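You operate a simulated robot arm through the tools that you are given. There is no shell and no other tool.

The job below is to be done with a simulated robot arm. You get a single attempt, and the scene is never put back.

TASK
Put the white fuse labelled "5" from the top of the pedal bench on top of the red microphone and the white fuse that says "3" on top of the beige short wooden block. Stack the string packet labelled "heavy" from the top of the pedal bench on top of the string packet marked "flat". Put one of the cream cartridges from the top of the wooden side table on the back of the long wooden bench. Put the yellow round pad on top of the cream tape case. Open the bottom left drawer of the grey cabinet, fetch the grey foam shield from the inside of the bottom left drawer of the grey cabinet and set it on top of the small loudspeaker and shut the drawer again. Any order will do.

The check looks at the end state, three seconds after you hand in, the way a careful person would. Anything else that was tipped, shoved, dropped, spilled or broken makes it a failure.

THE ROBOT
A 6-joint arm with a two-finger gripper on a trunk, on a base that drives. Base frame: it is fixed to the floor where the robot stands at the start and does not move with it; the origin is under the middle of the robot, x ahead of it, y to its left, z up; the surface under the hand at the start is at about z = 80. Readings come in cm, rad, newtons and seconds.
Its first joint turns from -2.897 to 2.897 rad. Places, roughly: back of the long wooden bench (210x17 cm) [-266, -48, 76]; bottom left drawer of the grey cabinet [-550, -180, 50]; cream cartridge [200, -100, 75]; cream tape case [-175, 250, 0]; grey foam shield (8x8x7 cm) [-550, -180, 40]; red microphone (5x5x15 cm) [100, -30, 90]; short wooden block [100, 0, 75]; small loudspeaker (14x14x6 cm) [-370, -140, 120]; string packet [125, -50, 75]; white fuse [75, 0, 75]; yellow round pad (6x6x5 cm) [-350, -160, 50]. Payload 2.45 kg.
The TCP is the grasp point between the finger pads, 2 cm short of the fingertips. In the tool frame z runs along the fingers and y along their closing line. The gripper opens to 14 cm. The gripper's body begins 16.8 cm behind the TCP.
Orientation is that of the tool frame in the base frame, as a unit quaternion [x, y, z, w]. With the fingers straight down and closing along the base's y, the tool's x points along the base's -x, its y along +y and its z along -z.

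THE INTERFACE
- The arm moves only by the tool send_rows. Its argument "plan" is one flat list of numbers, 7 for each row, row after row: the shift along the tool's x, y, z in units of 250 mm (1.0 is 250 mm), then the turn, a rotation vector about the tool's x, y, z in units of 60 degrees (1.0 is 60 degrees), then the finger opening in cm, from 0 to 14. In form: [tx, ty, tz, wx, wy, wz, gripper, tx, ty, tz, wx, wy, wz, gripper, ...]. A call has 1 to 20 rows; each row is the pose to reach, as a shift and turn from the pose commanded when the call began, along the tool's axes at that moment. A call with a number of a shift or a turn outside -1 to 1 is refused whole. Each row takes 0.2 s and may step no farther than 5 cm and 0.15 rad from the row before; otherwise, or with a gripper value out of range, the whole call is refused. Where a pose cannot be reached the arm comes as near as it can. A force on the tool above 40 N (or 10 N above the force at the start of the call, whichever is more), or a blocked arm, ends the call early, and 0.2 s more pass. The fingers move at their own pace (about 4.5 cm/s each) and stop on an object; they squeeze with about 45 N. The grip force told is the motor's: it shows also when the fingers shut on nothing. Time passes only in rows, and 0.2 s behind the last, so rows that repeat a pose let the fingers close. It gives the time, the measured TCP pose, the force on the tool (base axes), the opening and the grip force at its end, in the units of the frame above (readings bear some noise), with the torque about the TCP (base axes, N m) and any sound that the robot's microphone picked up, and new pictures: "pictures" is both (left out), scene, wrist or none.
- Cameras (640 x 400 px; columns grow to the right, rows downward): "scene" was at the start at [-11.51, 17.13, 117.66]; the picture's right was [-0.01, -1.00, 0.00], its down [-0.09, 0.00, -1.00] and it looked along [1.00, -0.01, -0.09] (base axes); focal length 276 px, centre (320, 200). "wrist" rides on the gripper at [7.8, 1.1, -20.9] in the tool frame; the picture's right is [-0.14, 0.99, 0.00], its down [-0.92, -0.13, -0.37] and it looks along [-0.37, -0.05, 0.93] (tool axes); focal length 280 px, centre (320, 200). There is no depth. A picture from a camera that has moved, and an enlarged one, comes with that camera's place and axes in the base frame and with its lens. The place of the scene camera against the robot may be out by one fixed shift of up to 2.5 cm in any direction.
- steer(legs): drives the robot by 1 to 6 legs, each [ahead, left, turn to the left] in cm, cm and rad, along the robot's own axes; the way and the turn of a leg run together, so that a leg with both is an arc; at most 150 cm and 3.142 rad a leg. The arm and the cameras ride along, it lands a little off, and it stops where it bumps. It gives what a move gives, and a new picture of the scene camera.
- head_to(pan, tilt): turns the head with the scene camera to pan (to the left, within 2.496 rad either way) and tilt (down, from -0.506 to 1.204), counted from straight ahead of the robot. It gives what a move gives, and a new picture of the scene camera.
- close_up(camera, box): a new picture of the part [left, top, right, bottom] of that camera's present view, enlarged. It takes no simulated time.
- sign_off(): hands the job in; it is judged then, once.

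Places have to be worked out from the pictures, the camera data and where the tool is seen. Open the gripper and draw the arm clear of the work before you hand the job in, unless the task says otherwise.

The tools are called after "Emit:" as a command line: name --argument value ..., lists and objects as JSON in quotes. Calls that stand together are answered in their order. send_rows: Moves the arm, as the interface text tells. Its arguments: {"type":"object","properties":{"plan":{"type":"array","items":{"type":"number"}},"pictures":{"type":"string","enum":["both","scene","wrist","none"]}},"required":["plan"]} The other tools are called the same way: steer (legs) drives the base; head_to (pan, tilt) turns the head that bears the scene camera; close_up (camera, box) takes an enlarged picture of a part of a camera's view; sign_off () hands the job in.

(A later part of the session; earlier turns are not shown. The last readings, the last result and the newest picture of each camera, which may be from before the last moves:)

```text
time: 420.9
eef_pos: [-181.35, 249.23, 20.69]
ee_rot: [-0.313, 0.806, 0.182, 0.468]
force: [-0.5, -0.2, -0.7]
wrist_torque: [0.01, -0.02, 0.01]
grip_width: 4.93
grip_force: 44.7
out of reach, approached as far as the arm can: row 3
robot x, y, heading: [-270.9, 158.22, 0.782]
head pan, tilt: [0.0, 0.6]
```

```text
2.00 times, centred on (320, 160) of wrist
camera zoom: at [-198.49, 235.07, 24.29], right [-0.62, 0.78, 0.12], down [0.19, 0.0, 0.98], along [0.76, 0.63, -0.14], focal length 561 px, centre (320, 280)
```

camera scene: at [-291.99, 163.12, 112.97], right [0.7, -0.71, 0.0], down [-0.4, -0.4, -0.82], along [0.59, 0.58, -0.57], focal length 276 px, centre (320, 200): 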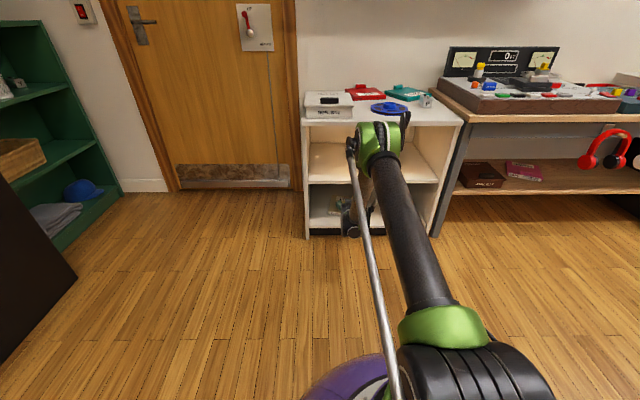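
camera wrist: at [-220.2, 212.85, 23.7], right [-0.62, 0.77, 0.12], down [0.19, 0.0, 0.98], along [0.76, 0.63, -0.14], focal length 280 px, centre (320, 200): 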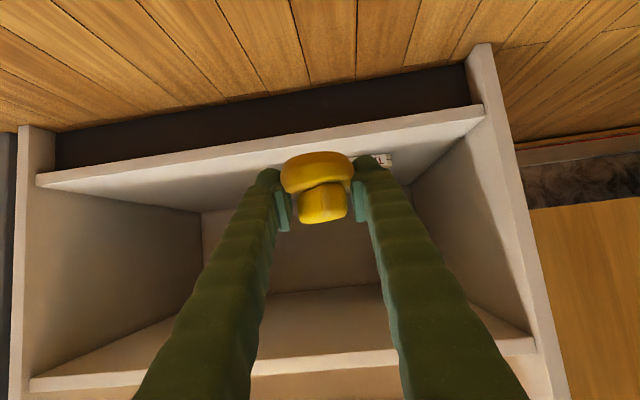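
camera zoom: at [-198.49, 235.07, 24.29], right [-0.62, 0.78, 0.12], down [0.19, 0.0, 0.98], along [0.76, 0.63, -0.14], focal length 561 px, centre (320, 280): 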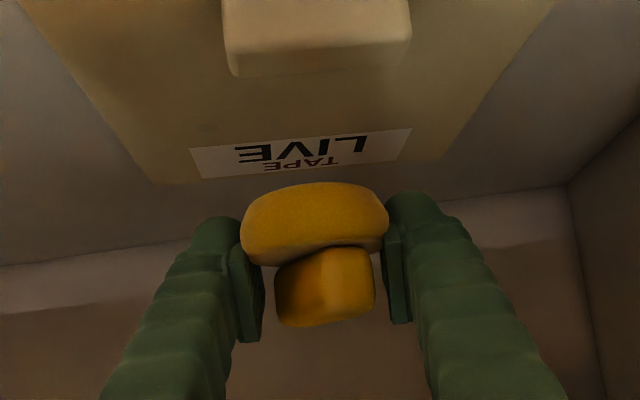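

The lower limit is the shoulder leaning too far; I need to stand closer instead. I alternate drawing the arm in 8 cm and rolling the base forward 8 cm, twice.

Emit:
send_rows --plan '[0.04, 0, -0.07, 0, 0, 0, 4, 0.08, 0, -0.139, 0, 0, 0, 4, 0.12, 0, -0.209, 0, 0, 0, 4, 0.159, 0, -0.278, 0, 0, 0, 4]' --pictures "none"

Emit:
steer --legs '[[8, 0, 0]]'

Emit:
send_rows --plan '[0.04, 0, -0.07, 0, 0, 0, 4, 0.08, 0, -0.139, 0, 0, 0, 4, 0.12, 0, -0.209, 0, 0, 0, 4, 0.159, 0, -0.278, 0, 0, 0, 4]' --pictures "none"

Emit:
steer --legs '[[8, 0, 0]]'

Emit:
close_up --camera "wrist" --box '[160, 60, 480, 260]'

```text
time: 421.9
eef_pos: [-187.58, 243.76, 20.52]
ee_rot: [-0.313, 0.806, 0.182, 0.468]
force: [0.2, 0.3, -0.5]
wrist_torque: [0.0, -0.03, 0.02]
grip_width: 4.96
grip_force: 44.6
robot x, y, heading: [-271.08, 157.88, 0.778]
head pan, tilt: [0.0, 0.6]
```

```text
time: 422.9
eef_pos: [-181.99, 249.31, 20.46]
ee_rot: [-0.313, 0.806, 0.181, 0.469]
force: [-0.4, 0.9, -0.5]
wrist_torque: [0.01, -0.05, -0.02]
grip_width: 4.94
grip_force: 44.8
robot x, y, heading: [-265.33, 163.92, 0.777]
head pan, tilt: [0.0, 0.6]
camera scene: at [-286.36, 168.67, 112.97], right [0.7, -0.71, 0.0], down [-0.4, -0.4, -0.82], along [0.59, 0.58, -0.57], focal length 276 px, centre (320, 200)
```

scene: 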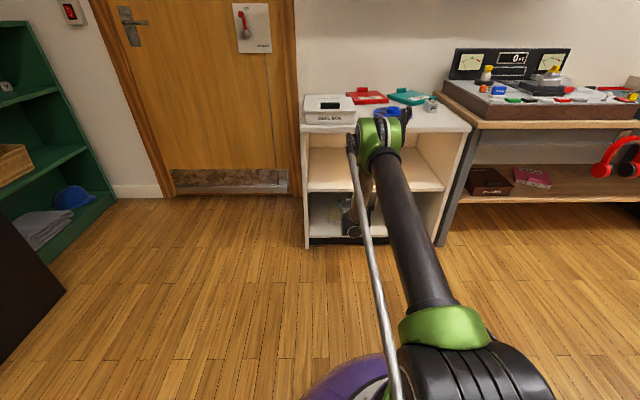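

```text
time: 423.9
eef_pos: [-187.84, 243.91, 20.7]
ee_rot: [-0.312, 0.806, 0.181, 0.469]
force: [-0.4, 0.5, 0.2]
wrist_torque: [0.03, 0.01, 0.01]
grip_width: 4.96
grip_force: 45.0
robot x, y, heading: [-265.17, 163.41, 0.776]
head pan, tilt: [0.0, 0.6]
```

```text
time: 425.0
eef_pos: [-182.16, 250.11, 20.62]
ee_rot: [-0.315, 0.805, 0.182, 0.468]
force: [0.6, 0.0, 0.1]
wrist_torque: [-0.02, -0.02, 0.02]
grip_width: 4.95
grip_force: 45.2
robot x, y, heading: [-259.31, 169.35, 0.784]
head pan, tilt: [0.0, 0.6]
camera scene: at [-280.52, 174.41, 112.97], right [0.7, -0.71, 0.0], down [-0.4, -0.4, -0.82], along [0.59, 0.58, -0.57], focal length 276 px, centre (320, 200)
```

scene: 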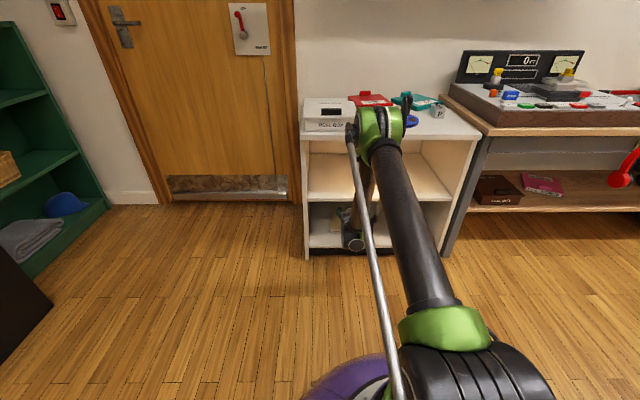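

```text
2.00 times, centred on (320, 160) of wrist
camera zoom: at [-199.23, 235.78, 24.32], right [-0.62, 0.77, 0.12], down [0.19, 0.0, 0.98], along [0.76, 0.63, -0.14], focal length 561 px, centre (320, 280)
```

zoom: 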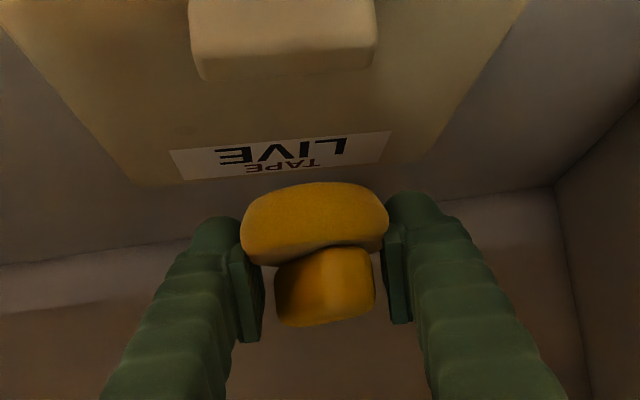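

Standing closer (112 cm). The pad is over the flat part behind the handle block. I lower again, shifting 0.8 cm right.

Emit:
send_rows --plan '[0.026, -0.012, 0.02, 0, 0, 0, 4, 0.052, -0.024, 0.036, 0, 0, 0, 4, 0.078, -0.03, 0.05, 0, 0, 0, 4, 0.1, -0.03, 0.062, 0, 0, 0, 4]' --pictures "none"

Emit:
close_up --camera "wrist" --box '[160, 60, 480, 260]'

Emit:
send_rows --plan '[0.0104, 0, 0.006, 0, 0, 0, 4, 0.0208, 0, 0.012, 0, 0, 0, 4]' --pictures "none"

Emit:
send_rows --plan '[0.0104, 0, 0.006, 0, 0, 0, 4, 0.0174, 0, 0.01, 0, 0, 0, 4]' --pictures "none"

```text
time: 426.0
eef_pos: [-181.59, 249.45, 17.73]
ee_rot: [-0.315, 0.805, 0.183, 0.468]
force: [0.0, -0.2, -0.3]
wrist_torque: [0.02, 0.0, 0.0]
grip_width: 4.92
grip_force: 44.9
robot x, y, heading: [-259.51, 169.16, 0.782]
head pan, tilt: [0.0, 0.6]
```

```text
2.00 times, centred on (320, 160) of wrist
camera zoom: at [-198.59, 235.38, 21.32], right [-0.62, 0.77, 0.12], down [0.19, 0.0, 0.98], along [0.76, 0.63, -0.14], focal length 561 px, centre (320, 280)
```

zoom: 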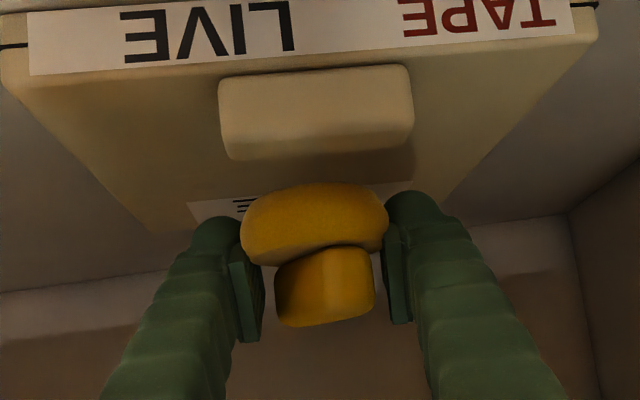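

```text
time: 426.6
eef_pos: [-181.57, 249.39, 17.09]
ee_rot: [-0.316, 0.805, 0.184, 0.468]
force: [-0.1, -0.7, -0.9]
wrist_torque: [0.01, -0.02, 0.01]
grip_width: 4.95
grip_force: 45.1
robot x, y, heading: [-259.45, 169.47, 0.782]
head pan, tilt: [0.0, 0.6]
```

```text
time: 427.2
eef_pos: [-181.48, 249.42, 16.81]
ee_rot: [-0.315, 0.806, 0.182, 0.468]
force: [-0.1, 0.8, -0.6]
wrist_torque: [0.02, 0.0, 0.01]
grip_width: 4.94
grip_force: 44.9
robot x, y, heading: [-259.04, 169.45, 0.781]
head pan, tilt: [0.0, 0.6]
```

Emit:
send_rows --plan '[0.0104, 0, 0.006, 0, 0, 0, 4, 0.0174, 0, 0.01, 0, 0, 0, 4]' --pictures "none"

Emit:
send_rows --plan '[0.0104, 0, 0.006, 0, 0, 0, 4, 0.0174, 0, 0.01, 0, 0, 0, 4]' --pictures "none"

Emit:
send_rows --plan '[0.0104, 0, 0.006, 0, 0, 0, 4, 0.0174, 0, 0.01, 0, 0, 0, 4]' --pictures "none"

Emit:
close_up --camera "wrist" --box '[160, 60, 480, 260]'

```text
time: 427.8
eef_pos: [-181.66, 249.46, 16.31]
ee_rot: [-0.314, 0.806, 0.182, 0.468]
force: [0.2, 0.7, 0.0]
wrist_torque: [0.02, 0.0, -0.02]
grip_width: 4.95
grip_force: 44.9
robot x, y, heading: [-259.05, 169.43, 0.785]
head pan, tilt: [0.0, 0.6]
```

```text
time: 428.4
eef_pos: [-181.59, 249.43, 15.91]
ee_rot: [-0.315, 0.805, 0.183, 0.468]
force: [-0.9, 0.0, -1.0]
wrist_torque: [0.01, -0.02, -0.02]
grip_width: 4.91
grip_force: 45.4
robot x, y, heading: [-259.45, 169.59, 0.779]
head pan, tilt: [0.0, 0.6]
```

```text
time: 429.0
eef_pos: [-181.46, 249.35, 15.28]
ee_rot: [-0.316, 0.805, 0.184, 0.468]
force: [0.1, -0.2, -0.6]
wrist_torque: [0.0, 0.0, 0.01]
grip_width: 4.95
grip_force: 45.2
robot x, y, heading: [-259.16, 169.32, 0.783]
head pan, tilt: [0.0, 0.6]
```

```text
2.00 times, centred on (320, 160) of wrist
camera zoom: at [-198.53, 235.23, 18.82], right [-0.62, 0.77, 0.12], down [0.19, 0.0, 0.98], along [0.76, 0.63, -0.14], focal length 561 px, centre (320, 280)
```

zoom: 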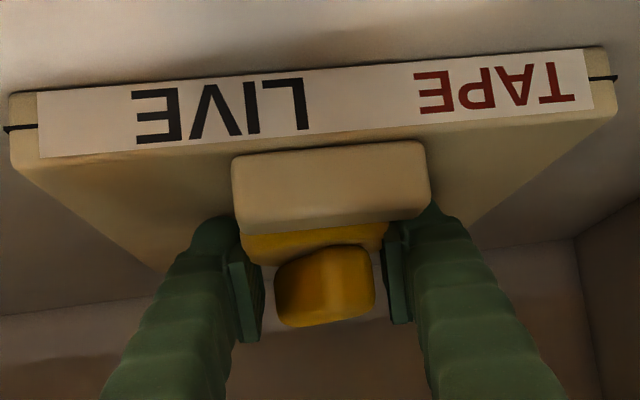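

Still no contact; I continue down in small steps.

Emit:
send_rows --plan '[0.007, 0, 0.004, 0, 0, 0, 4, 0.0104, 0, 0.006, 0, 0, 0, 4]' --pictures "none"

Emit:
send_rows --plan '[0.007, 0, 0.004, 0, 0, 0, 4, 0.0104, 0, 0.006, 0, 0, 0, 4]' --pictures "none"

Emit:
send_rows --plan '[0.007, 0, 0.004, 0, 0, 0, 4, 0.0104, 0, 0.006, 0, 0, 0, 4]' --pictures "none"

Emit:
close_up --camera "wrist" --box '[160, 60, 480, 260]'

```text
time: 429.6
eef_pos: [-181.42, 249.4, 15.06]
ee_rot: [-0.313, 0.806, 0.182, 0.469]
force: [2.4, -2.6, 16.3]
wrist_torque: [-0.11, -0.37, 0.0]
grip_width: 4.95
grip_force: 45.8
robot x, y, heading: [-259.57, 169.29, 0.783]
head pan, tilt: [0.0, 0.6]
```

```text
time: 430.1
eef_pos: [-181.5, 249.45, 15.07]
ee_rot: [-0.315, 0.804, 0.183, 0.47]
force: [-2.5, -3.3, 23.7]
wrist_torque: [-0.28, -0.15, 0.0]
grip_width: 4.96
grip_force: 45.0
robot x, y, heading: [-258.9, 169.37, 0.782]
head pan, tilt: [0.0, 0.6]
stopped in row 2: the force on the tool passed its limit at 45 N (the readings are from after the stop); the commanded pose is now the measured one
```

```text
time: 430.5
eef_pos: [-181.52, 249.46, 15.09]
ee_rot: [-0.315, 0.803, 0.184, 0.47]
force: [-3.7, -3.1, 22.8]
wrist_torque: [-0.27, 0.22, 0.04]
grip_width: 4.92
grip_force: 45.1
robot x, y, heading: [-259.87, 169.57, 0.777]
head pan, tilt: [0.0, 0.6]
stopped in row 2: the force on the tool passed its limit at 42 N (the readings are from after the stop); the commanded pose is now the measured one
```

```text
2.00 times, centred on (320, 160) of wrist
camera zoom: at [-198.58, 235.25, 18.47], right [-0.62, 0.77, 0.12], down [0.18, -0.01, 0.98], along [0.76, 0.63, -0.14], focal length 561 px, centre (320, 280)
```

zoom: 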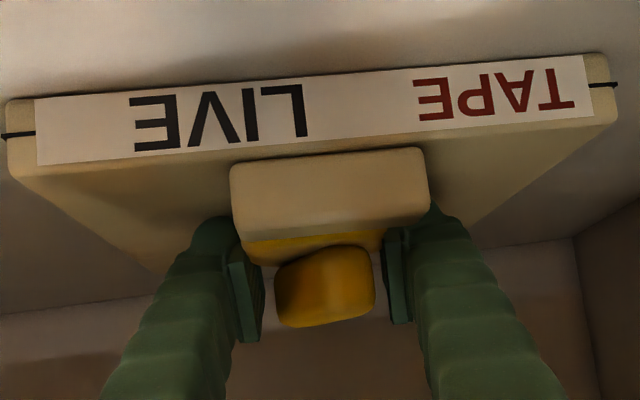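

Contact with the case top (about 23 N), the pad standing just behind the handle block. I ease up a hair and open the fingers.

Emit:
send_rows --plan '[-0.005, 0, -0.003, 0, 0, 0, 4, -0.005, 0, -0.003, 0, 0, 0, 5.2, -0.005, 0, -0.003, 0, 0, 0, 6, -0.005, 0, -0.003, 0, 0, 0, 7, -0.005, 0, -0.003, 0, 0, 0, 8]' --pictures "none"

Emit:
close_up --camera "wrist" --box '[160, 60, 480, 260]'

```text
time: 431.7
eef_pos: [-181.56, 249.52, 15.07]
ee_rot: [-0.314, 0.804, 0.183, 0.47]
force: [0.3, 0.3, -0.1]
wrist_torque: [-0.01, 0.0, -0.07]
grip_width: 7.98
grip_force: 0.1
robot x, y, heading: [-259.14, 169.21, 0.787]
head pan, tilt: [0.0, 0.6]
```

```text
2.00 times, centred on (320, 160) of wrist
camera zoom: at [-198.62, 235.28, 18.42], right [-0.62, 0.77, 0.12], down [0.18, 0.0, 0.98], along [0.76, 0.63, -0.14], focal length 561 px, centre (320, 280)
```

zoom: 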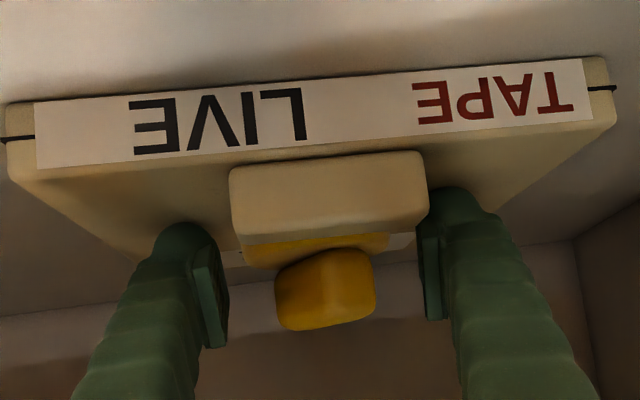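

The pad stays put on the case. I pull back 7 cm along the finger axis, then reverse the base out of the shelf.

Emit:
send_rows --plan '[0, 0, -0.06, 0, 0, 0, 8, 0, 0, -0.16, 0, 0, 0, 8, 0, 0, -0.28, 0, 0, 0, 8]' --pictures "wrist"

Emit:
steer --legs '[[-34, 0, 0]]'

Emit:
close_up --camera "wrist" --box '[160, 60, 480, 260]'

```text
time: 432.5
eef_pos: [-183.39, 248.12, 18.55]
ee_rot: [-0.314, 0.805, 0.183, 0.469]
force: [-0.8, 0.0, 0.0]
wrist_torque: [-0.05, 0.02, 0.01]
grip_width: 7.97
grip_force: 0.1
out of reach, approached as far as the arm can: row 2, 3
robot x, y, heading: [-259.59, 169.56, 0.779]
head pan, tilt: [0.0, 0.6]
camera wrist: at [-200.48, 233.89, 22.06], right [-0.62, 0.77, 0.12], down [0.18, 0.0, 0.98], along [0.76, 0.63, -0.14], focal length 280 px, centre (320, 200)
```

wrist: 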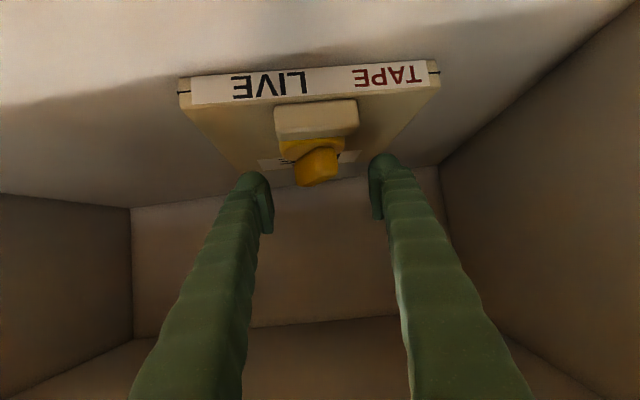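

```text
time: 434.7
eef_pos: [-207.66, 223.58, 18.5]
ee_rot: [-0.313, 0.805, 0.182, 0.47]
force: [-0.2, -0.1, 0.4]
wrist_torque: [0.02, -0.01, 0.01]
grip_width: 8.0
grip_force: 0.1
robot x, y, heading: [-283.87, 145.32, 0.775]
head pan, tilt: [0.0, 0.6]
camera scene: at [-305.02, 150.28, 112.97], right [0.7, -0.71, 0.0], down [-0.4, -0.4, -0.82], along [0.59, 0.58, -0.57], focal length 276 px, centre (320, 200)
```

scene: 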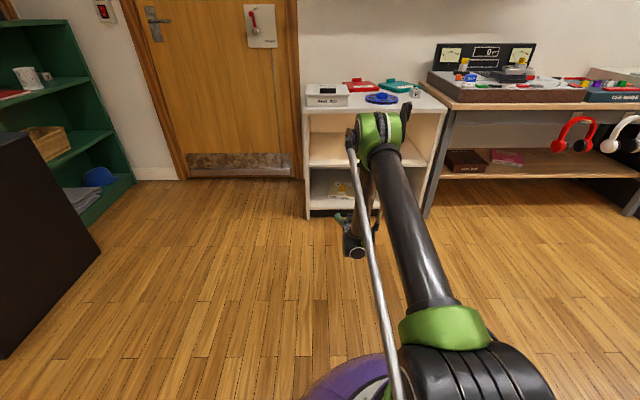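

```text
2.00 times, centred on (320, 160) of wrist
camera zoom: at [-224.7, 209.45, 22.04], right [-0.62, 0.78, 0.12], down [0.18, 0.0, 0.98], along [0.76, 0.63, -0.14], focal length 561 px, centre (320, 280)
```

zoom: 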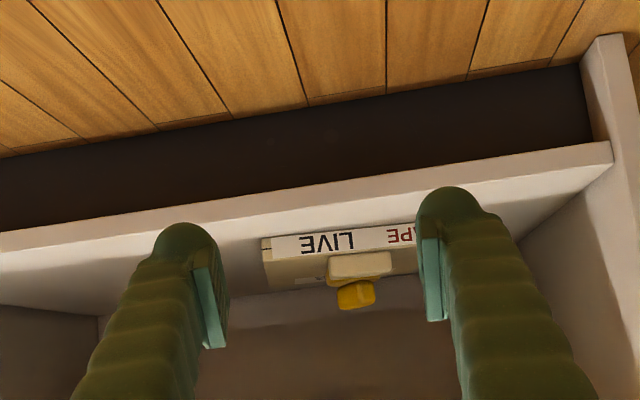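

The pad rests on the cream case. I raise and fold the arm, then check the result from the scene camera.

Emit:
send_rows --plan '[-0.145, 0, -0.083, 0, 0, 0, 8, -0.29, 0, -0.166, 0, 0, 0, 8, -0.434, 0, -0.249, 0, 0, 0, 8, -0.579, 0, -0.331, 0, 0, 0, 8, -0.724, 0, -0.414, 0, 0, 0, 8, -0.868, 0, -0.497, 0, 0, 0, 8]' --pictures "none"

Emit:
send_rows --plan '[-0.1, 0, -0.12, 0, 0.1, 0, 8, -0.2, 0, -0.24, 0, 0.2, 0, 8, -0.3, 0, -0.36, 0, 0.3, 0, 8, -0.4, 0, -0.5, 0, 0.4, 0, 8, -0.5, 0, -0.64, 0, 0.5, 0, 8]' --pictures "none"

Emit:
send_rows --plan '[0.04, 0, -0.15, 0, 0.1, 0, 8, 0.08, 0, -0.3, 0, 0.2, 0, 8, 0.12, 0, -0.45, 0, 0.3, 0, 8, 0.16, 0, -0.6, 0, 0.4, 0, 8, 0.2, 0, -0.75, 0, 0.5, 0, 8]' --pictures "none"

Emit:
close_up --camera "scene" --box '[280, 60, 480, 240]'

```text
time: 436.1
eef_pos: [-208.05, 223.77, 43.64]
ee_rot: [-0.313, 0.805, 0.182, 0.469]
force: [0.0, 0.1, 0.6]
wrist_torque: [0.03, 0.03, -0.03]
grip_width: 7.97
grip_force: 0.0
robot x, y, heading: [-283.58, 145.23, 0.774]
head pan, tilt: [0.0, 0.6]
```

```text
time: 437.3
eef_pos: [-213.74, 218.32, 62.16]
ee_rot: [-0.349, 0.9, 0.094, 0.244]
force: [0.4, 0.3, 0.1]
wrist_torque: [-0.02, 0.02, -0.01]
grip_width: 7.98
grip_force: 0.1
robot x, y, heading: [-283.86, 145.74, 0.774]
head pan, tilt: [0.0, 0.6]
```

```text
time: 438.5
eef_pos: [-223.7, 208.67, 75.95]
ee_rot: [-0.362, 0.932, 0.001, 0.004]
force: [-0.1, -0.4, 0.2]
wrist_torque: [0.03, -0.02, 0.01]
grip_width: 7.99
grip_force: 0.2
robot x, y, heading: [-284.1, 145.22, 0.776]
head pan, tilt: [0.0, 0.6]
```

```text
2.22 times, centred on (380, 150) of scene
camera zoom: at [-305.02, 150.27, 112.97], right [0.7, -0.71, 0.0], down [-0.4, -0.4, -0.82], along [0.59, 0.58, -0.57], focal length 614 px, centre (187, 311)
```

zoom: 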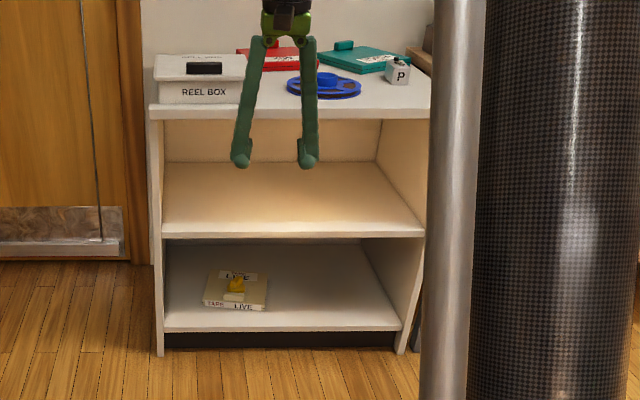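

All but the cartridge is done. I fold the arm and drive back through the passage to the pedal bench, from where a cartridge should be reachable over the cord.

Emit:
send_rows --plan '[0.1, 0, -0.16, 0, 0, 0, 8, 0.22, 0, -0.32, 0, 0, 0, 8, 0.36, 0, -0.46, 0, 0, 0, 8, 0.5, 0, -0.6, 0, 0, 0, 8, 0.64, 0, -0.74, 0, 0, 0, 8, 0.8, 0, -0.86, 0, 0, 0, 8, 0.96, 0, -0.98, 0, 0, 0, 8]' --pictures "none"

Emit:
send_rows --plan '[0.16, 0, -0.1, 0, 0, 0, 6, 0.32, 0, -0.2, 0, 0, 0, 6, 0.48, 0, -0.3, 0, 0, 0, 6, 0.6, 0, -0.4, 0, 0, 0, 6, 0.7, 0, -0.48, 0, 0, 0, 6]' --pictures "none"

Emit:
steer --legs '[[48, 0, 0.009], [0, -150, 0]]'

Emit:
head_to --pan -0.9 --tilt 0.35

```text
time: 440.1
eef_pos: [-241.44, 192.66, 100.23]
ee_rot: [-0.362, 0.932, 0.001, 0.005]
force: [0.3, 0.4, -0.8]
wrist_torque: [-0.07, 0.06, -0.01]
grip_width: 7.98
grip_force: 0.1
robot x, y, heading: [-283.38, 144.98, 0.777]
head pan, tilt: [0.0, 0.6]
```

```text
time: 441.3
eef_pos: [-254.52, 180.5, 111.54]
ee_rot: [-0.362, 0.932, 0.001, 0.004]
force: [-0.3, 0.6, -0.3]
wrist_torque: [-0.06, 0.02, -0.04]
grip_width: 6.01
grip_force: 0.0
robot x, y, heading: [-283.59, 145.19, 0.775]
head pan, tilt: [0.0, 0.6]
```

```text
time: 451.4
eef_pos: [-113.01, 106.07, 111.59]
ee_rot: [-0.36, 0.933, 0.002, 0.004]
force: [0.2, -0.3, -0.1]
wrist_torque: [0.02, -0.02, -0.03]
grip_width: 6.03
grip_force: 0.0
robot x, y, heading: [-142.27, 70.89, 0.77]
head pan, tilt: [0.0, 0.6]
camera scene: at [-163.74, 75.98, 112.97], right [0.7, -0.72, 0.0], down [-0.41, -0.39, -0.83], along [0.59, 0.57, -0.56], focal length 276 px, centre (320, 200)
```

scene: 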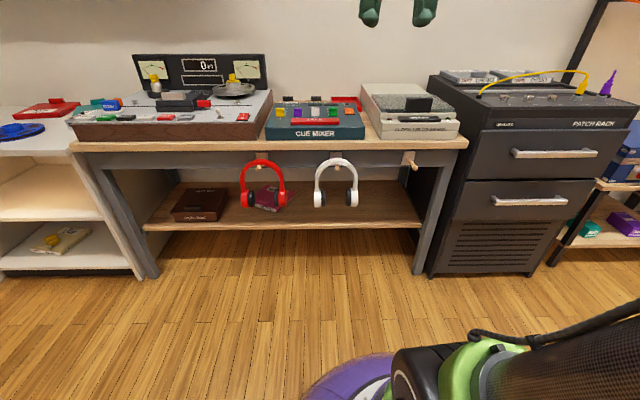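

```text
time: 452.6
eef_pos: [-113.08, 105.93, 111.6]
ee_rot: [-0.36, 0.933, 0.002, 0.004]
force: [0.0, 0.5, -0.2]
wrist_torque: [0.01, 0.01, -0.01]
grip_width: 5.99
grip_force: 0.0
robot x, y, heading: [-142.47, 70.89, 0.766]
head pan, tilt: [-0.901, 0.351]
camera scene: at [-160.85, 68.63, 115.24], right [-0.13, -0.99, 0.0], down [-0.34, 0.04, -0.94], along [0.93, -0.12, -0.34], focal length 276 px, centre (320, 200)
```

scene: 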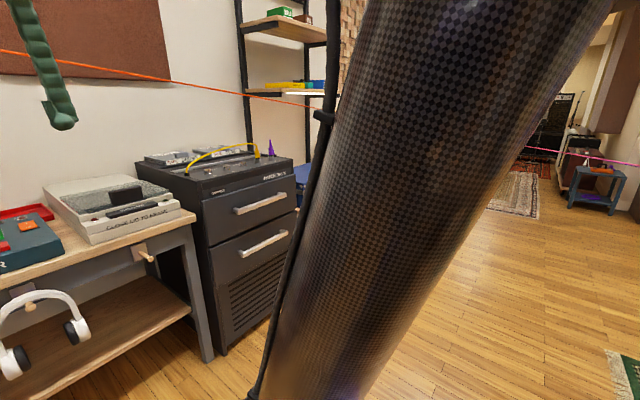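

I continue right along the corridor to in front of the pedal bench, then turn to face along +x.

Emit:
steer --legs '[[0, -150, 0], [0, -54, 0], [0, 0, -0.765]]'

Emit:
head_to --pan -0.5 --tilt 0.45

```text
time: 464.8
eef_pos: [47.45, -71.51, 111.41]
ee_rot: [0.021, 1.0, 0.0, 0.006]
force: [-0.3, -1.2, -0.6]
wrist_torque: [-0.04, 0.02, 0.0]
grip_width: 6.01
grip_force: 0.0
robot x, y, heading: [1.9, -76.1, -0.003]
head pan, tilt: [-0.901, 0.351]
camera scene: at [-13.08, -66.16, 115.24], right [-0.79, -0.62, 0.0], down [-0.21, 0.27, -0.94], along [0.58, -0.74, -0.34], focal length 276 px, centre (320, 200)
```

scene: 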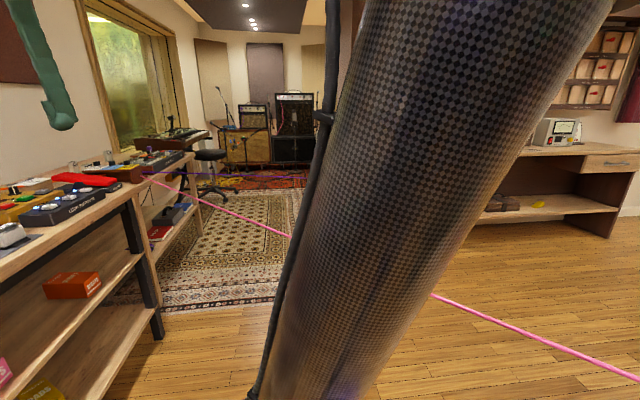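

```text
time: 465.7
eef_pos: [47.52, -71.76, 111.49]
ee_rot: [0.02, 1.0, 0.0, 0.004]
force: [-0.3, -0.8, -0.3]
wrist_torque: [0.02, 0.04, -0.03]
grip_width: 6.02
grip_force: 0.1
robot x, y, heading: [1.76, -76.33, -0.003]
head pan, tilt: [-0.499, 0.45]
camera scene: at [-10.78, -63.28, 114.32], right [-0.48, -0.88, 0.0], down [-0.38, 0.21, -0.9], along [0.79, -0.43, -0.44], focal length 276 px, centre (320, 200)
```

scene: 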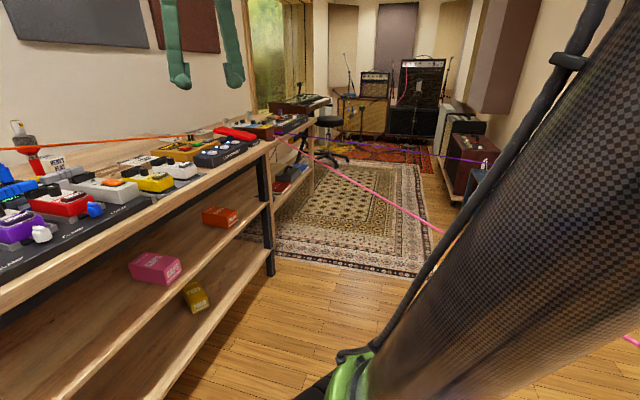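

The pink cord runs at y≈-114.5, z≈78. I move diagonally toward the bench's right end, stopping with about 15 cm clearance from the cord.

Emit:
steer --legs '[[62, -21, 0]]'

Emit:
head_to --pan -1.57 --tilt 1.0

Emit:
close_up --camera "wrist" --box '[0, 0, 640, 400]'

```text
time: 469.2
eef_pos: [106.99, -92.49, 111.52]
ee_rot: [0.017, 1.0, 0.0, 0.004]
force: [0.6, -0.7, -0.1]
wrist_torque: [0.01, -0.01, 0.01]
grip_width: 6.02
grip_force: 0.1
robot x, y, heading: [61.42, -96.97, -0.002]
head pan, tilt: [-0.499, 0.45]
camera scene: at [48.69, -84.46, 114.32], right [-0.48, -0.88, 0.0], down [-0.38, 0.21, -0.9], along [0.79, -0.43, -0.44], focal length 276 px, centre (320, 200)
```

scene: 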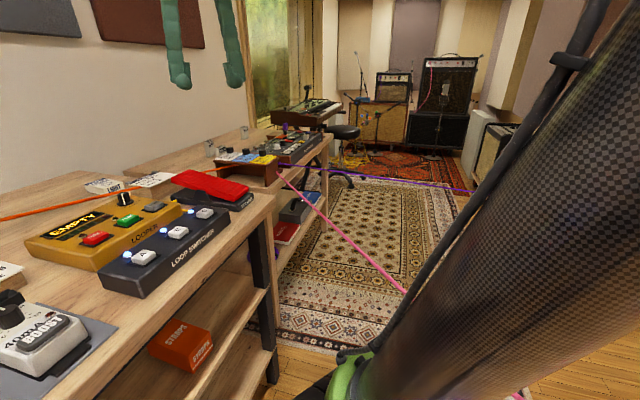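

```text
time: 470.6
eef_pos: [106.98, -92.44, 111.49]
ee_rot: [0.017, 1.0, 0.0, 0.005]
force: [0.5, 0.8, 0.0]
wrist_torque: [-0.02, 0.01, -0.01]
grip_width: 6.02
grip_force: 0.2
robot x, y, heading: [61.28, -97.26, -0.002]
head pan, tilt: [-1.571, 1.0]
camera scene: at [40.63, -87.05, 109.77], right [-1.0, 0.0, 0.0], down [0.0, 0.84, -0.54], along [0.0, -0.54, -0.84], focal length 276 px, centre (320, 200)
```

scene: 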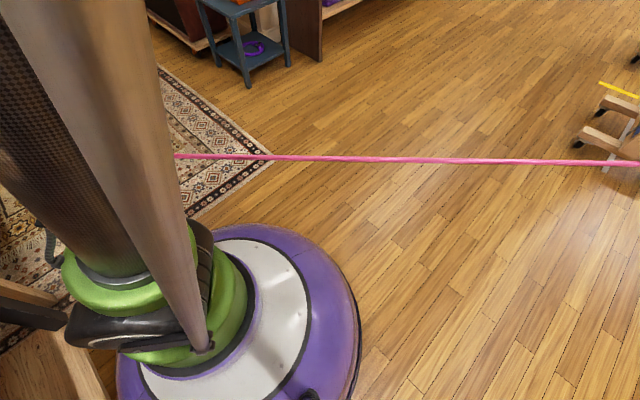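

```text
1.00 times, centred on (320, 200) of wrist (not enlarged: the box is as wide or as high as the picture)
camera zoom: at [98.95, -91.15, 132.35], right [0.17, 0.99, 0.0], down [0.91, -0.16, 0.38], along [0.37, -0.06, -0.93], focal length 280 px, centre (320, 200)
```

zoom: 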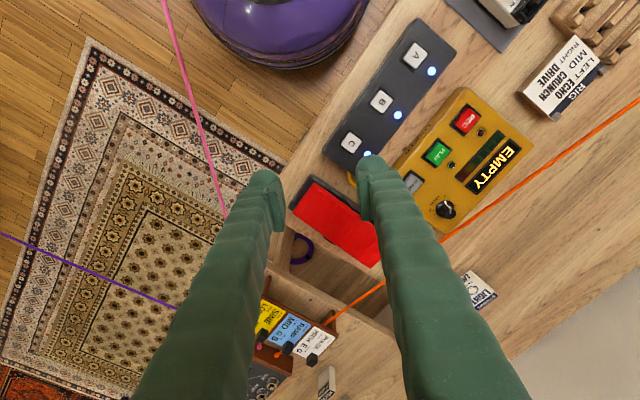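

The wrist camera shows the box with both cords' ends and a cartridge just beyond it. The pink cord is 17 cm from my column; I edge 9 cm ahead and 2.5 cm right.

Emit:
steer --legs '[[9.5, -2.5, 0]]'

Emit:
send_rows --plan '[-0.14, -0.02, 0, 0, 0, 0, 6, -0.28, -0.04, 0, 0, 0, 0, 6, -0.42, -0.06, 0.02, 0, 0, 0, 6, -0.56, -0.08, 0.04, 0, 0, 0, 6, -0.7, -0.1, 0.08, 0, 0, 0, 6]' --pictures "wrist"

Emit:
close_up --camera "wrist" --box '[200, 100, 440, 300]'

```text
time: 471.7
eef_pos: [116.74, -94.74, 111.58]
ee_rot: [0.016, 1.0, 0.0, 0.004]
force: [-0.1, -0.1, -0.7]
wrist_torque: [0.04, 0.01, -0.03]
grip_width: 6.01
grip_force: 0.1
robot x, y, heading: [71.03, -99.07, 0.005]
head pan, tilt: [-1.571, 1.0]
camera scene: at [50.4, -89.56, 109.77], right [-1.0, 0.0, 0.0], down [0.0, 0.84, -0.54], along [0.0, -0.54, -0.84], focal length 276 px, centre (320, 200)
```

scene: 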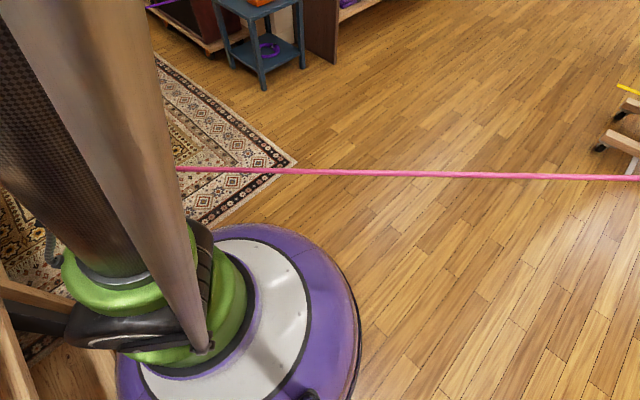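

```text
time: 472.9
eef_pos: [134.52, -97.7, 109.59]
ee_rot: [0.016, 1.0, 0.0, 0.005]
force: [-1.5, 0.0, 0.8]
wrist_torque: [0.01, -0.06, 0.01]
grip_width: 6.01
grip_force: 0.0
robot x, y, heading: [71.32, -99.7, 0.004]
head pan, tilt: [-1.571, 1.0]
camera wrist: at [126.48, -96.49, 130.45], right [0.17, 0.99, 0.0], down [0.91, -0.16, 0.38], along [0.37, -0.06, -0.93], focal length 280 px, centre (320, 200)
```

wrist: 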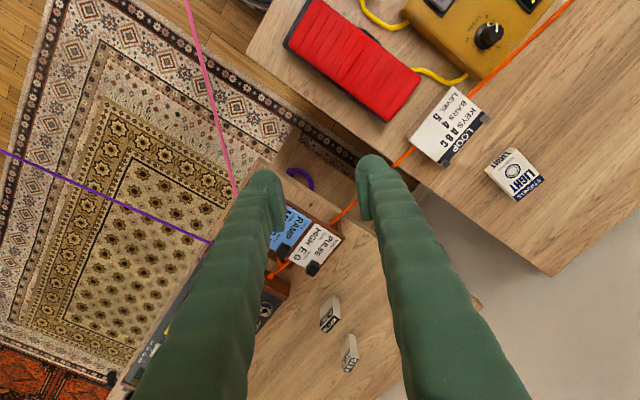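

```text
2.00 times, centred on (320, 200) of wrist
camera zoom: at [126.48, -96.49, 130.45], right [0.17, 0.99, 0.0], down [0.91, -0.16, 0.38], along [0.37, -0.06, -0.93], focal length 561 px, centre (320, 200)
```

zoom: 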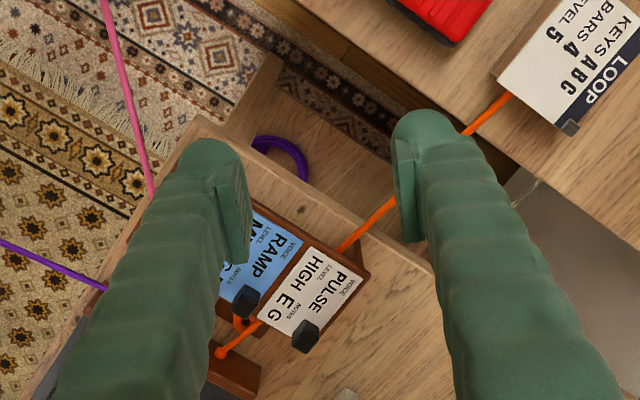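

Two cartridges stand beyond the box. I zoom in on them.

Emit:
close_up --camera "wrist" --box '[270, 260, 430, 400]'

```text
2.86 times, centred on (350, 330) of wrist
camera zoom: at [126.48, -96.49, 130.45], right [0.17, 0.99, 0.0], down [0.91, -0.16, 0.38], along [0.37, -0.06, -0.93], focal length 801 px, centre (234, -171)
```

zoom: 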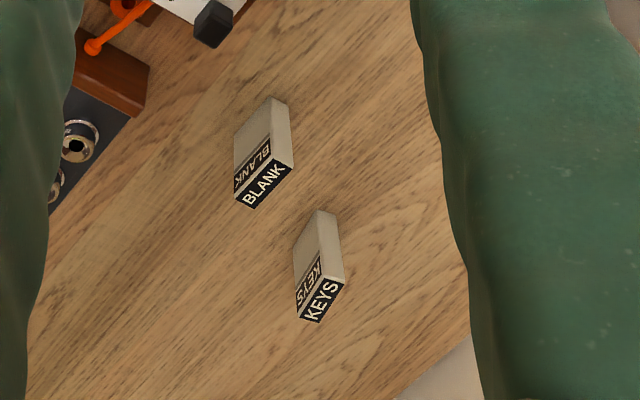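

The nearest is BLANK, about (172,-102), 4.7 cm wide, 1.9 cm thick, set at 45°. I turn the hand 43° so the fingers close across its thickness while moving out over the box.

Emit:
send_rows --plan '[-0.133, -0.009, 0.053, 0, 0, 0.12, 6, -0.267, -0.018, 0.107, 0, 0, 0.24, 6, -0.4, -0.027, 0.16, 0, 0, 0.36, 6, -0.533, -0.036, 0.213, 0, 0, 0.48, 6, -0.667, -0.045, 0.267, 0, 0, 0.6, 6, -0.8, -0.054, 0.32, 0, 0, 0.718, 6]' --pictures "wrist"

Emit:
close_up --camera "wrist" --box '[240, 120, 400, 240]'

```text
time: 474.3
eef_pos: [154.42, -100.04, 101.6]
ee_rot: [0.383, 0.924, 0.002, 0.004]
force: [0.2, -1.0, 1.0]
wrist_torque: [0.03, -0.08, 0.07]
grip_width: 6.0
grip_force: 0.1
robot x, y, heading: [71.25, -99.6, 0.004]
head pan, tilt: [-1.571, 1.0]
camera wrist: at [149.41, -93.87, 122.45], right [0.8, 0.6, 0.01], down [0.56, -0.74, 0.37], along [0.23, -0.3, -0.93], focal length 280 px, centre (320, 200)
```

wrist: 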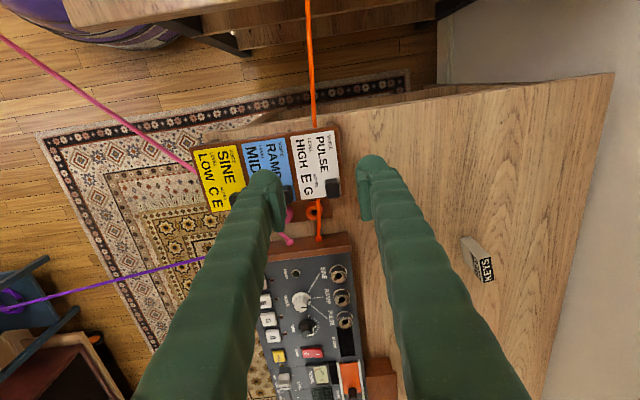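

```text
3.33 times, centred on (320, 180) of wrist
camera zoom: at [149.41, -93.87, 122.45], right [0.8, 0.6, 0.01], down [0.56, -0.74, 0.37], along [0.23, -0.3, -0.93], focal length 935 px, centre (320, 267)
```

zoom: 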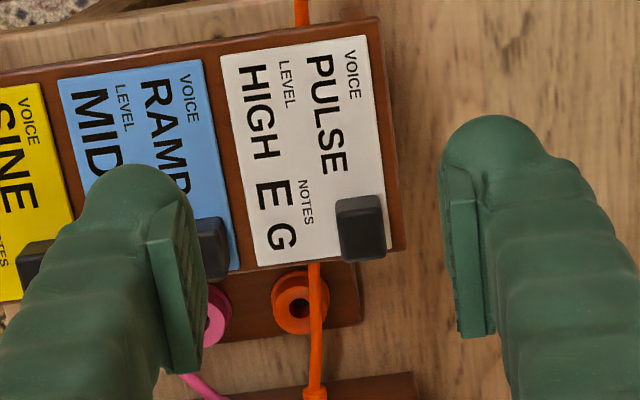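

Triangulating, the side table top is at z≈75, so BLANK stands at about (176.6,-102.4), 105 cm out. I move toward it, staying low enough to keep the elbow bent.

Emit:
send_rows --plan '[-0.1, 0.08, 0.12, 0, 0, 0, 6, -0.21, 0.17, 0.22, 0, 0, 0, 6, -0.32, 0.26, 0.3, 0, 0, 0, 6, -0.439, 0.353, 0.384, 0, 0, 0, 6]' --pictures "wrist"

Emit:
close_up --camera "wrist" --box '[240, 120, 440, 260]'

```text
time: 475.3
eef_pos: [168.28, -101.65, 92.51]
ee_rot: [0.382, 0.924, 0.001, 0.005]
force: [-1.1, 0.2, 0.2]
wrist_torque: [0.02, -0.08, 0.02]
grip_width: 6.01
grip_force: 0.1
robot x, y, heading: [71.14, -99.54, 0.004]
head pan, tilt: [-1.571, 1.0]
camera wrist: at [163.28, -95.48, 113.41], right [0.8, 0.6, 0.01], down [0.56, -0.74, 0.37], along [0.23, -0.29, -0.93], focal length 280 px, centre (320, 200)
```

wrist: 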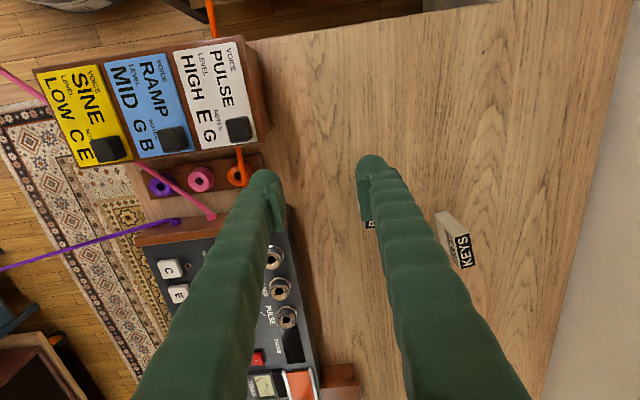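

```text
2.86 times, centred on (340, 190) of wrist
camera zoom: at [163.28, -95.48, 113.41], right [0.8, 0.6, 0.01], down [0.56, -0.74, 0.37], along [0.23, -0.29, -0.93], focal length 801 px, centre (263, 229)
```

zoom: 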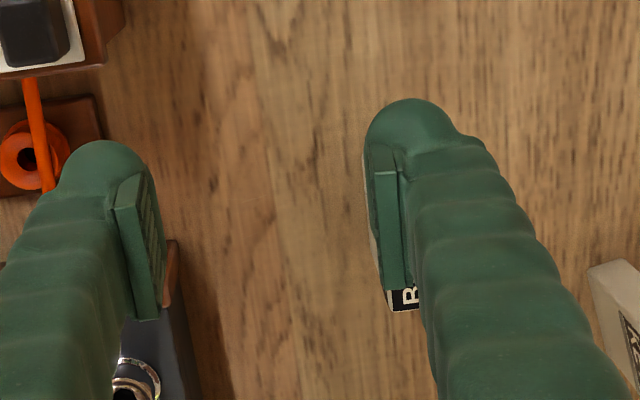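

BLANK is behind the right finger; I shift so that it shows between the fingers.

Emit:
send_rows --plan '[-0.06, 0.08, 0.03, 0, 0, 0, 6, -0.12, 0.16, 0.06, 0, 0, 0, 6, -0.16, 0.2, 0.08, 0, 0, 0, 6]' --pictures "none"

Emit:
close_up --camera "wrist" --box '[240, 120, 440, 260]'

```text
time: 476.1
eef_pos: [174.75, -100.84, 90.74]
ee_rot: [0.383, 0.924, 0.001, 0.004]
force: [-1.7, 0.8, 0.1]
wrist_torque: [-0.01, -0.04, 0.01]
grip_width: 6.04
grip_force: 0.0
robot x, y, heading: [70.91, -99.89, 0.005]
head pan, tilt: [-1.571, 1.0]
```

```text
2.86 times, centred on (340, 190) of wrist
camera zoom: at [169.73, -94.7, 111.52], right [0.8, 0.6, 0.01], down [0.56, -0.74, 0.37], along [0.23, -0.29, -0.93], focal length 801 px, centre (263, 229)
```

zoom: 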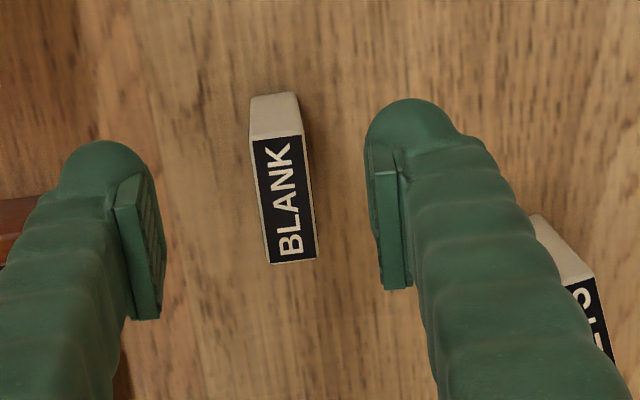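

BLANK is now between the fingers, 3 cm further in. I align, then lower around it.

Emit:
send_rows --plan '[-0.062, 0.01, 0.04, 0, 0, 0, 6, -0.124, 0.019, 0.1, 0, 0, 0, 6, -0.124, 0.019, 0.22, 0, 0, 0, 6, -0.124, 0.019, 0.32, 0, 0, 0, 6]' --pictures "none"

Emit:
close_up --camera "wrist" --box '[220, 120, 420, 260]'

```text
time: 477.1
eef_pos: [177.3, -102.41, 82.61]
ee_rot: [0.383, 0.924, 0.001, 0.004]
force: [0.5, 0.2, -0.2]
wrist_torque: [-0.01, -0.01, 0.01]
grip_width: 6.04
grip_force: 0.0
robot x, y, heading: [71.2, -99.91, 0.003]
head pan, tilt: [-1.571, 1.0]
```

```text
2.86 times, centred on (320, 190) of wrist
camera zoom: at [172.19, -96.26, 103.51], right [0.8, 0.6, 0.01], down [0.56, -0.74, 0.37], along [0.23, -0.29, -0.93], focal length 801 px, centre (320, 229)
```

zoom: 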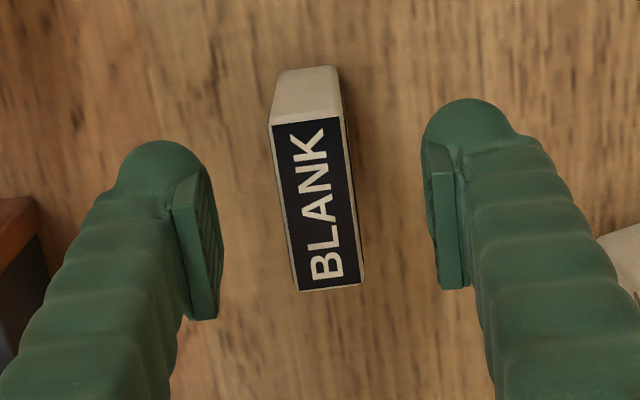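

Aligned. I go down 4 cm more and close on it.

Emit:
send_rows --plan '[-0.008, 0, 0.06, 0, 0, 0, 6, -0.008, 0, 0.12, 0, 0, 0, 6, -0.008, 0, 0.155, 0, 0, 0, 6]' --pictures "none"

Emit:
send_rows --plan '[0, 0, 0, 0, 0, 0, 4, 0, 0, 0, 0, 0, 0, 2, 0, 0, 0, 0, 0, 0, 1, 0, 0, 0, 0, 0, 0, 1, 0, 0, 0, 0, 0, 0, 1]' --pictures "wrist"

```text
time: 477.9
eef_pos: [177.48, -102.66, 78.6]
ee_rot: [0.382, 0.924, 0.002, 0.004]
force: [0.5, -0.6, -0.1]
wrist_torque: [0.06, -0.01, -0.01]
grip_width: 6.01
grip_force: 0.0
robot x, y, heading: [71.15, -99.74, 0.002]
head pan, tilt: [-1.571, 1.0]
```

```text
time: 479.1
eef_pos: [177.5, -102.58, 78.64]
ee_rot: [0.382, 0.924, 0.0, 0.004]
force: [-0.4, 0.0, 1.0]
wrist_torque: [-0.02, 0.01, 0.02]
grip_width: 2.05
grip_force: 44.8
robot x, y, heading: [70.98, -99.7, 0.001]
head pan, tilt: [-1.571, 1.0]
camera wrist: at [172.44, -96.36, 99.48], right [0.8, 0.6, 0.01], down [0.56, -0.74, 0.37], along [0.23, -0.29, -0.93], focal length 280 px, centre (320, 200)
```

wrist: 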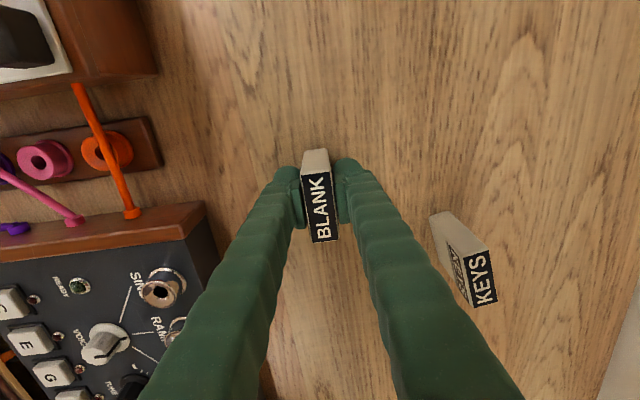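

Gripped. I lift it to clear the box and draw it back over.

Emit:
send_rows --plan '[0, 0, -0.1, 0, 0, 0, 1, 0, 0, -0.24, 0, 0, 0, 1, 0, 0, -0.38, 0, 0, 0, 1, 0, 0, -0.5, 0, 0, 0, 1, 0.1, -0.1, -0.58, 0, 0, 0, 1, 0.21, -0.21, -0.66, 0, 0, 0, 1, 0.32, -0.32, -0.74, 0, 0, 0, 1, 0.43, -0.43, -0.82, 0, 0, 0, 1, 0.54, -0.54, -0.9, 0, 0, 0, 1, 0.65, -0.65, -0.98, 0, 0, 0, 1]' --pictures "wrist"

```text
time: 481.3
eef_pos: [154.37, -102.96, 103.04]
ee_rot: [0.382, 0.924, 0.001, 0.004]
force: [0.1, -0.3, -0.1]
wrist_torque: [-0.02, 0.07, 0.01]
grip_width: 2.03
grip_force: 45.6
robot x, y, heading: [71.26, -100.1, 0.005]
head pan, tilt: [-1.571, 1.0]
camera wrist: at [149.26, -96.62, 123.93], right [0.8, 0.6, 0.01], down [0.56, -0.74, 0.37], along [0.23, -0.29, -0.93], focal length 280 px, centre (320, 200)
```

wrist: 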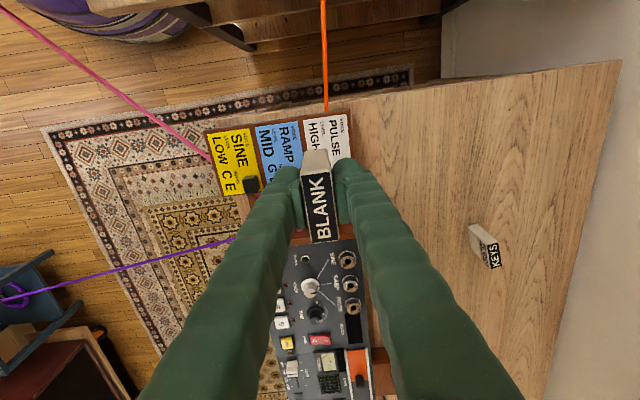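

I pull the arm in, then reverse the base away from the cords.

Emit:
send_rows --plan '[0.12, -0.12, -0.06, 0, 0, 0, 1, 0.24, -0.24, -0.12, 0, 0, 0, 1, 0.36, -0.36, -0.18, 0, 0, 0, 1, 0.48, -0.48, -0.24, 0, 0, 0, 1, 0.6, -0.6, -0.3, 0, 0, 0, 1, 0.72, -0.72, -0.36, 0, 0, 0, 1, 0.84, -0.84, -0.42, 0, 0, 0, 1, 0.95, -0.95, -0.46, 0, 0, 0, 1]' --pictures "none"

Emit:
steer --legs '[[-62, 22, 0]]'

Emit:
head_to --pan 2.45 --tilt 0.3

Emit:
close_up --camera "scene" --box '[180, 80, 460, 240]'

```text
time: 483.1
eef_pos: [120.96, -102.73, 114.15]
ee_rot: [0.383, 0.924, 0.001, 0.005]
force: [0.5, -0.1, -1.0]
wrist_torque: [0.0, 0.07, -0.03]
grip_width: 2.04
grip_force: 45.4
robot x, y, heading: [71.54, -99.46, 0.001]
head pan, tilt: [-1.571, 1.0]
```

```text
time: 486.8
eef_pos: [58.61, -81.17, 114.34]
ee_rot: [0.376, 0.926, 0.001, 0.004]
force: [-0.9, 0.1, -0.1]
wrist_torque: [-0.01, 0.0, 0.0]
grip_width: 2.03
grip_force: 44.7
robot x, y, heading: [9.03, -78.61, 0.018]
head pan, tilt: [-1.571, 1.0]
camera scene: at [-12.05, -68.86, 109.77], right [-1.0, -0.02, 0.0], down [-0.01, 0.84, -0.54], along [0.01, -0.54, -0.84], focal length 276 px, centre (320, 200)
```

scene: 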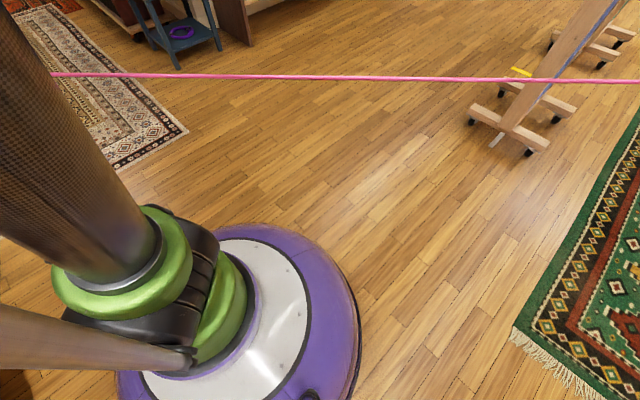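

```text
time: 490.0
eef_pos: [58.57, -81.12, 114.11]
ee_rot: [0.377, 0.926, 0.002, 0.004]
force: [0.2, 0.3, -0.9]
wrist_torque: [-0.01, 0.0, 0.02]
grip_width: 2.02
grip_force: 44.2
robot x, y, heading: [8.67, -79.04, 0.015]
head pan, tilt: [2.45, 0.3]
camera scene: at [-19.46, -56.06, 115.72], right [0.62, 0.78, 0.0], down [0.23, -0.18, -0.96], along [-0.75, 0.6, -0.3], focal length 276 px, centre (320, 200)
```

scene: 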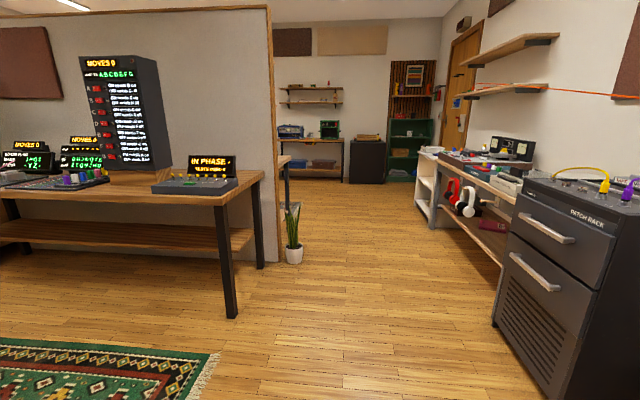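

```text
2.29 times, centred on (320, 160) of scene
camera zoom: at [-19.46, -56.06, 115.72], right [0.62, 0.78, 0.0], down [0.23, -0.18, -0.96], along [-0.75, 0.6, -0.3], focal length 631 px, centre (320, 291)
```

zoom: 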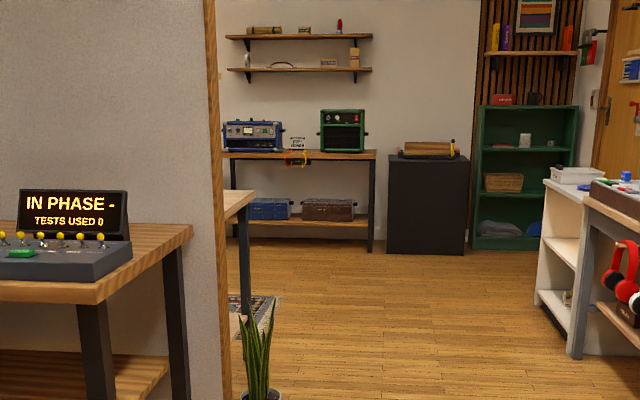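

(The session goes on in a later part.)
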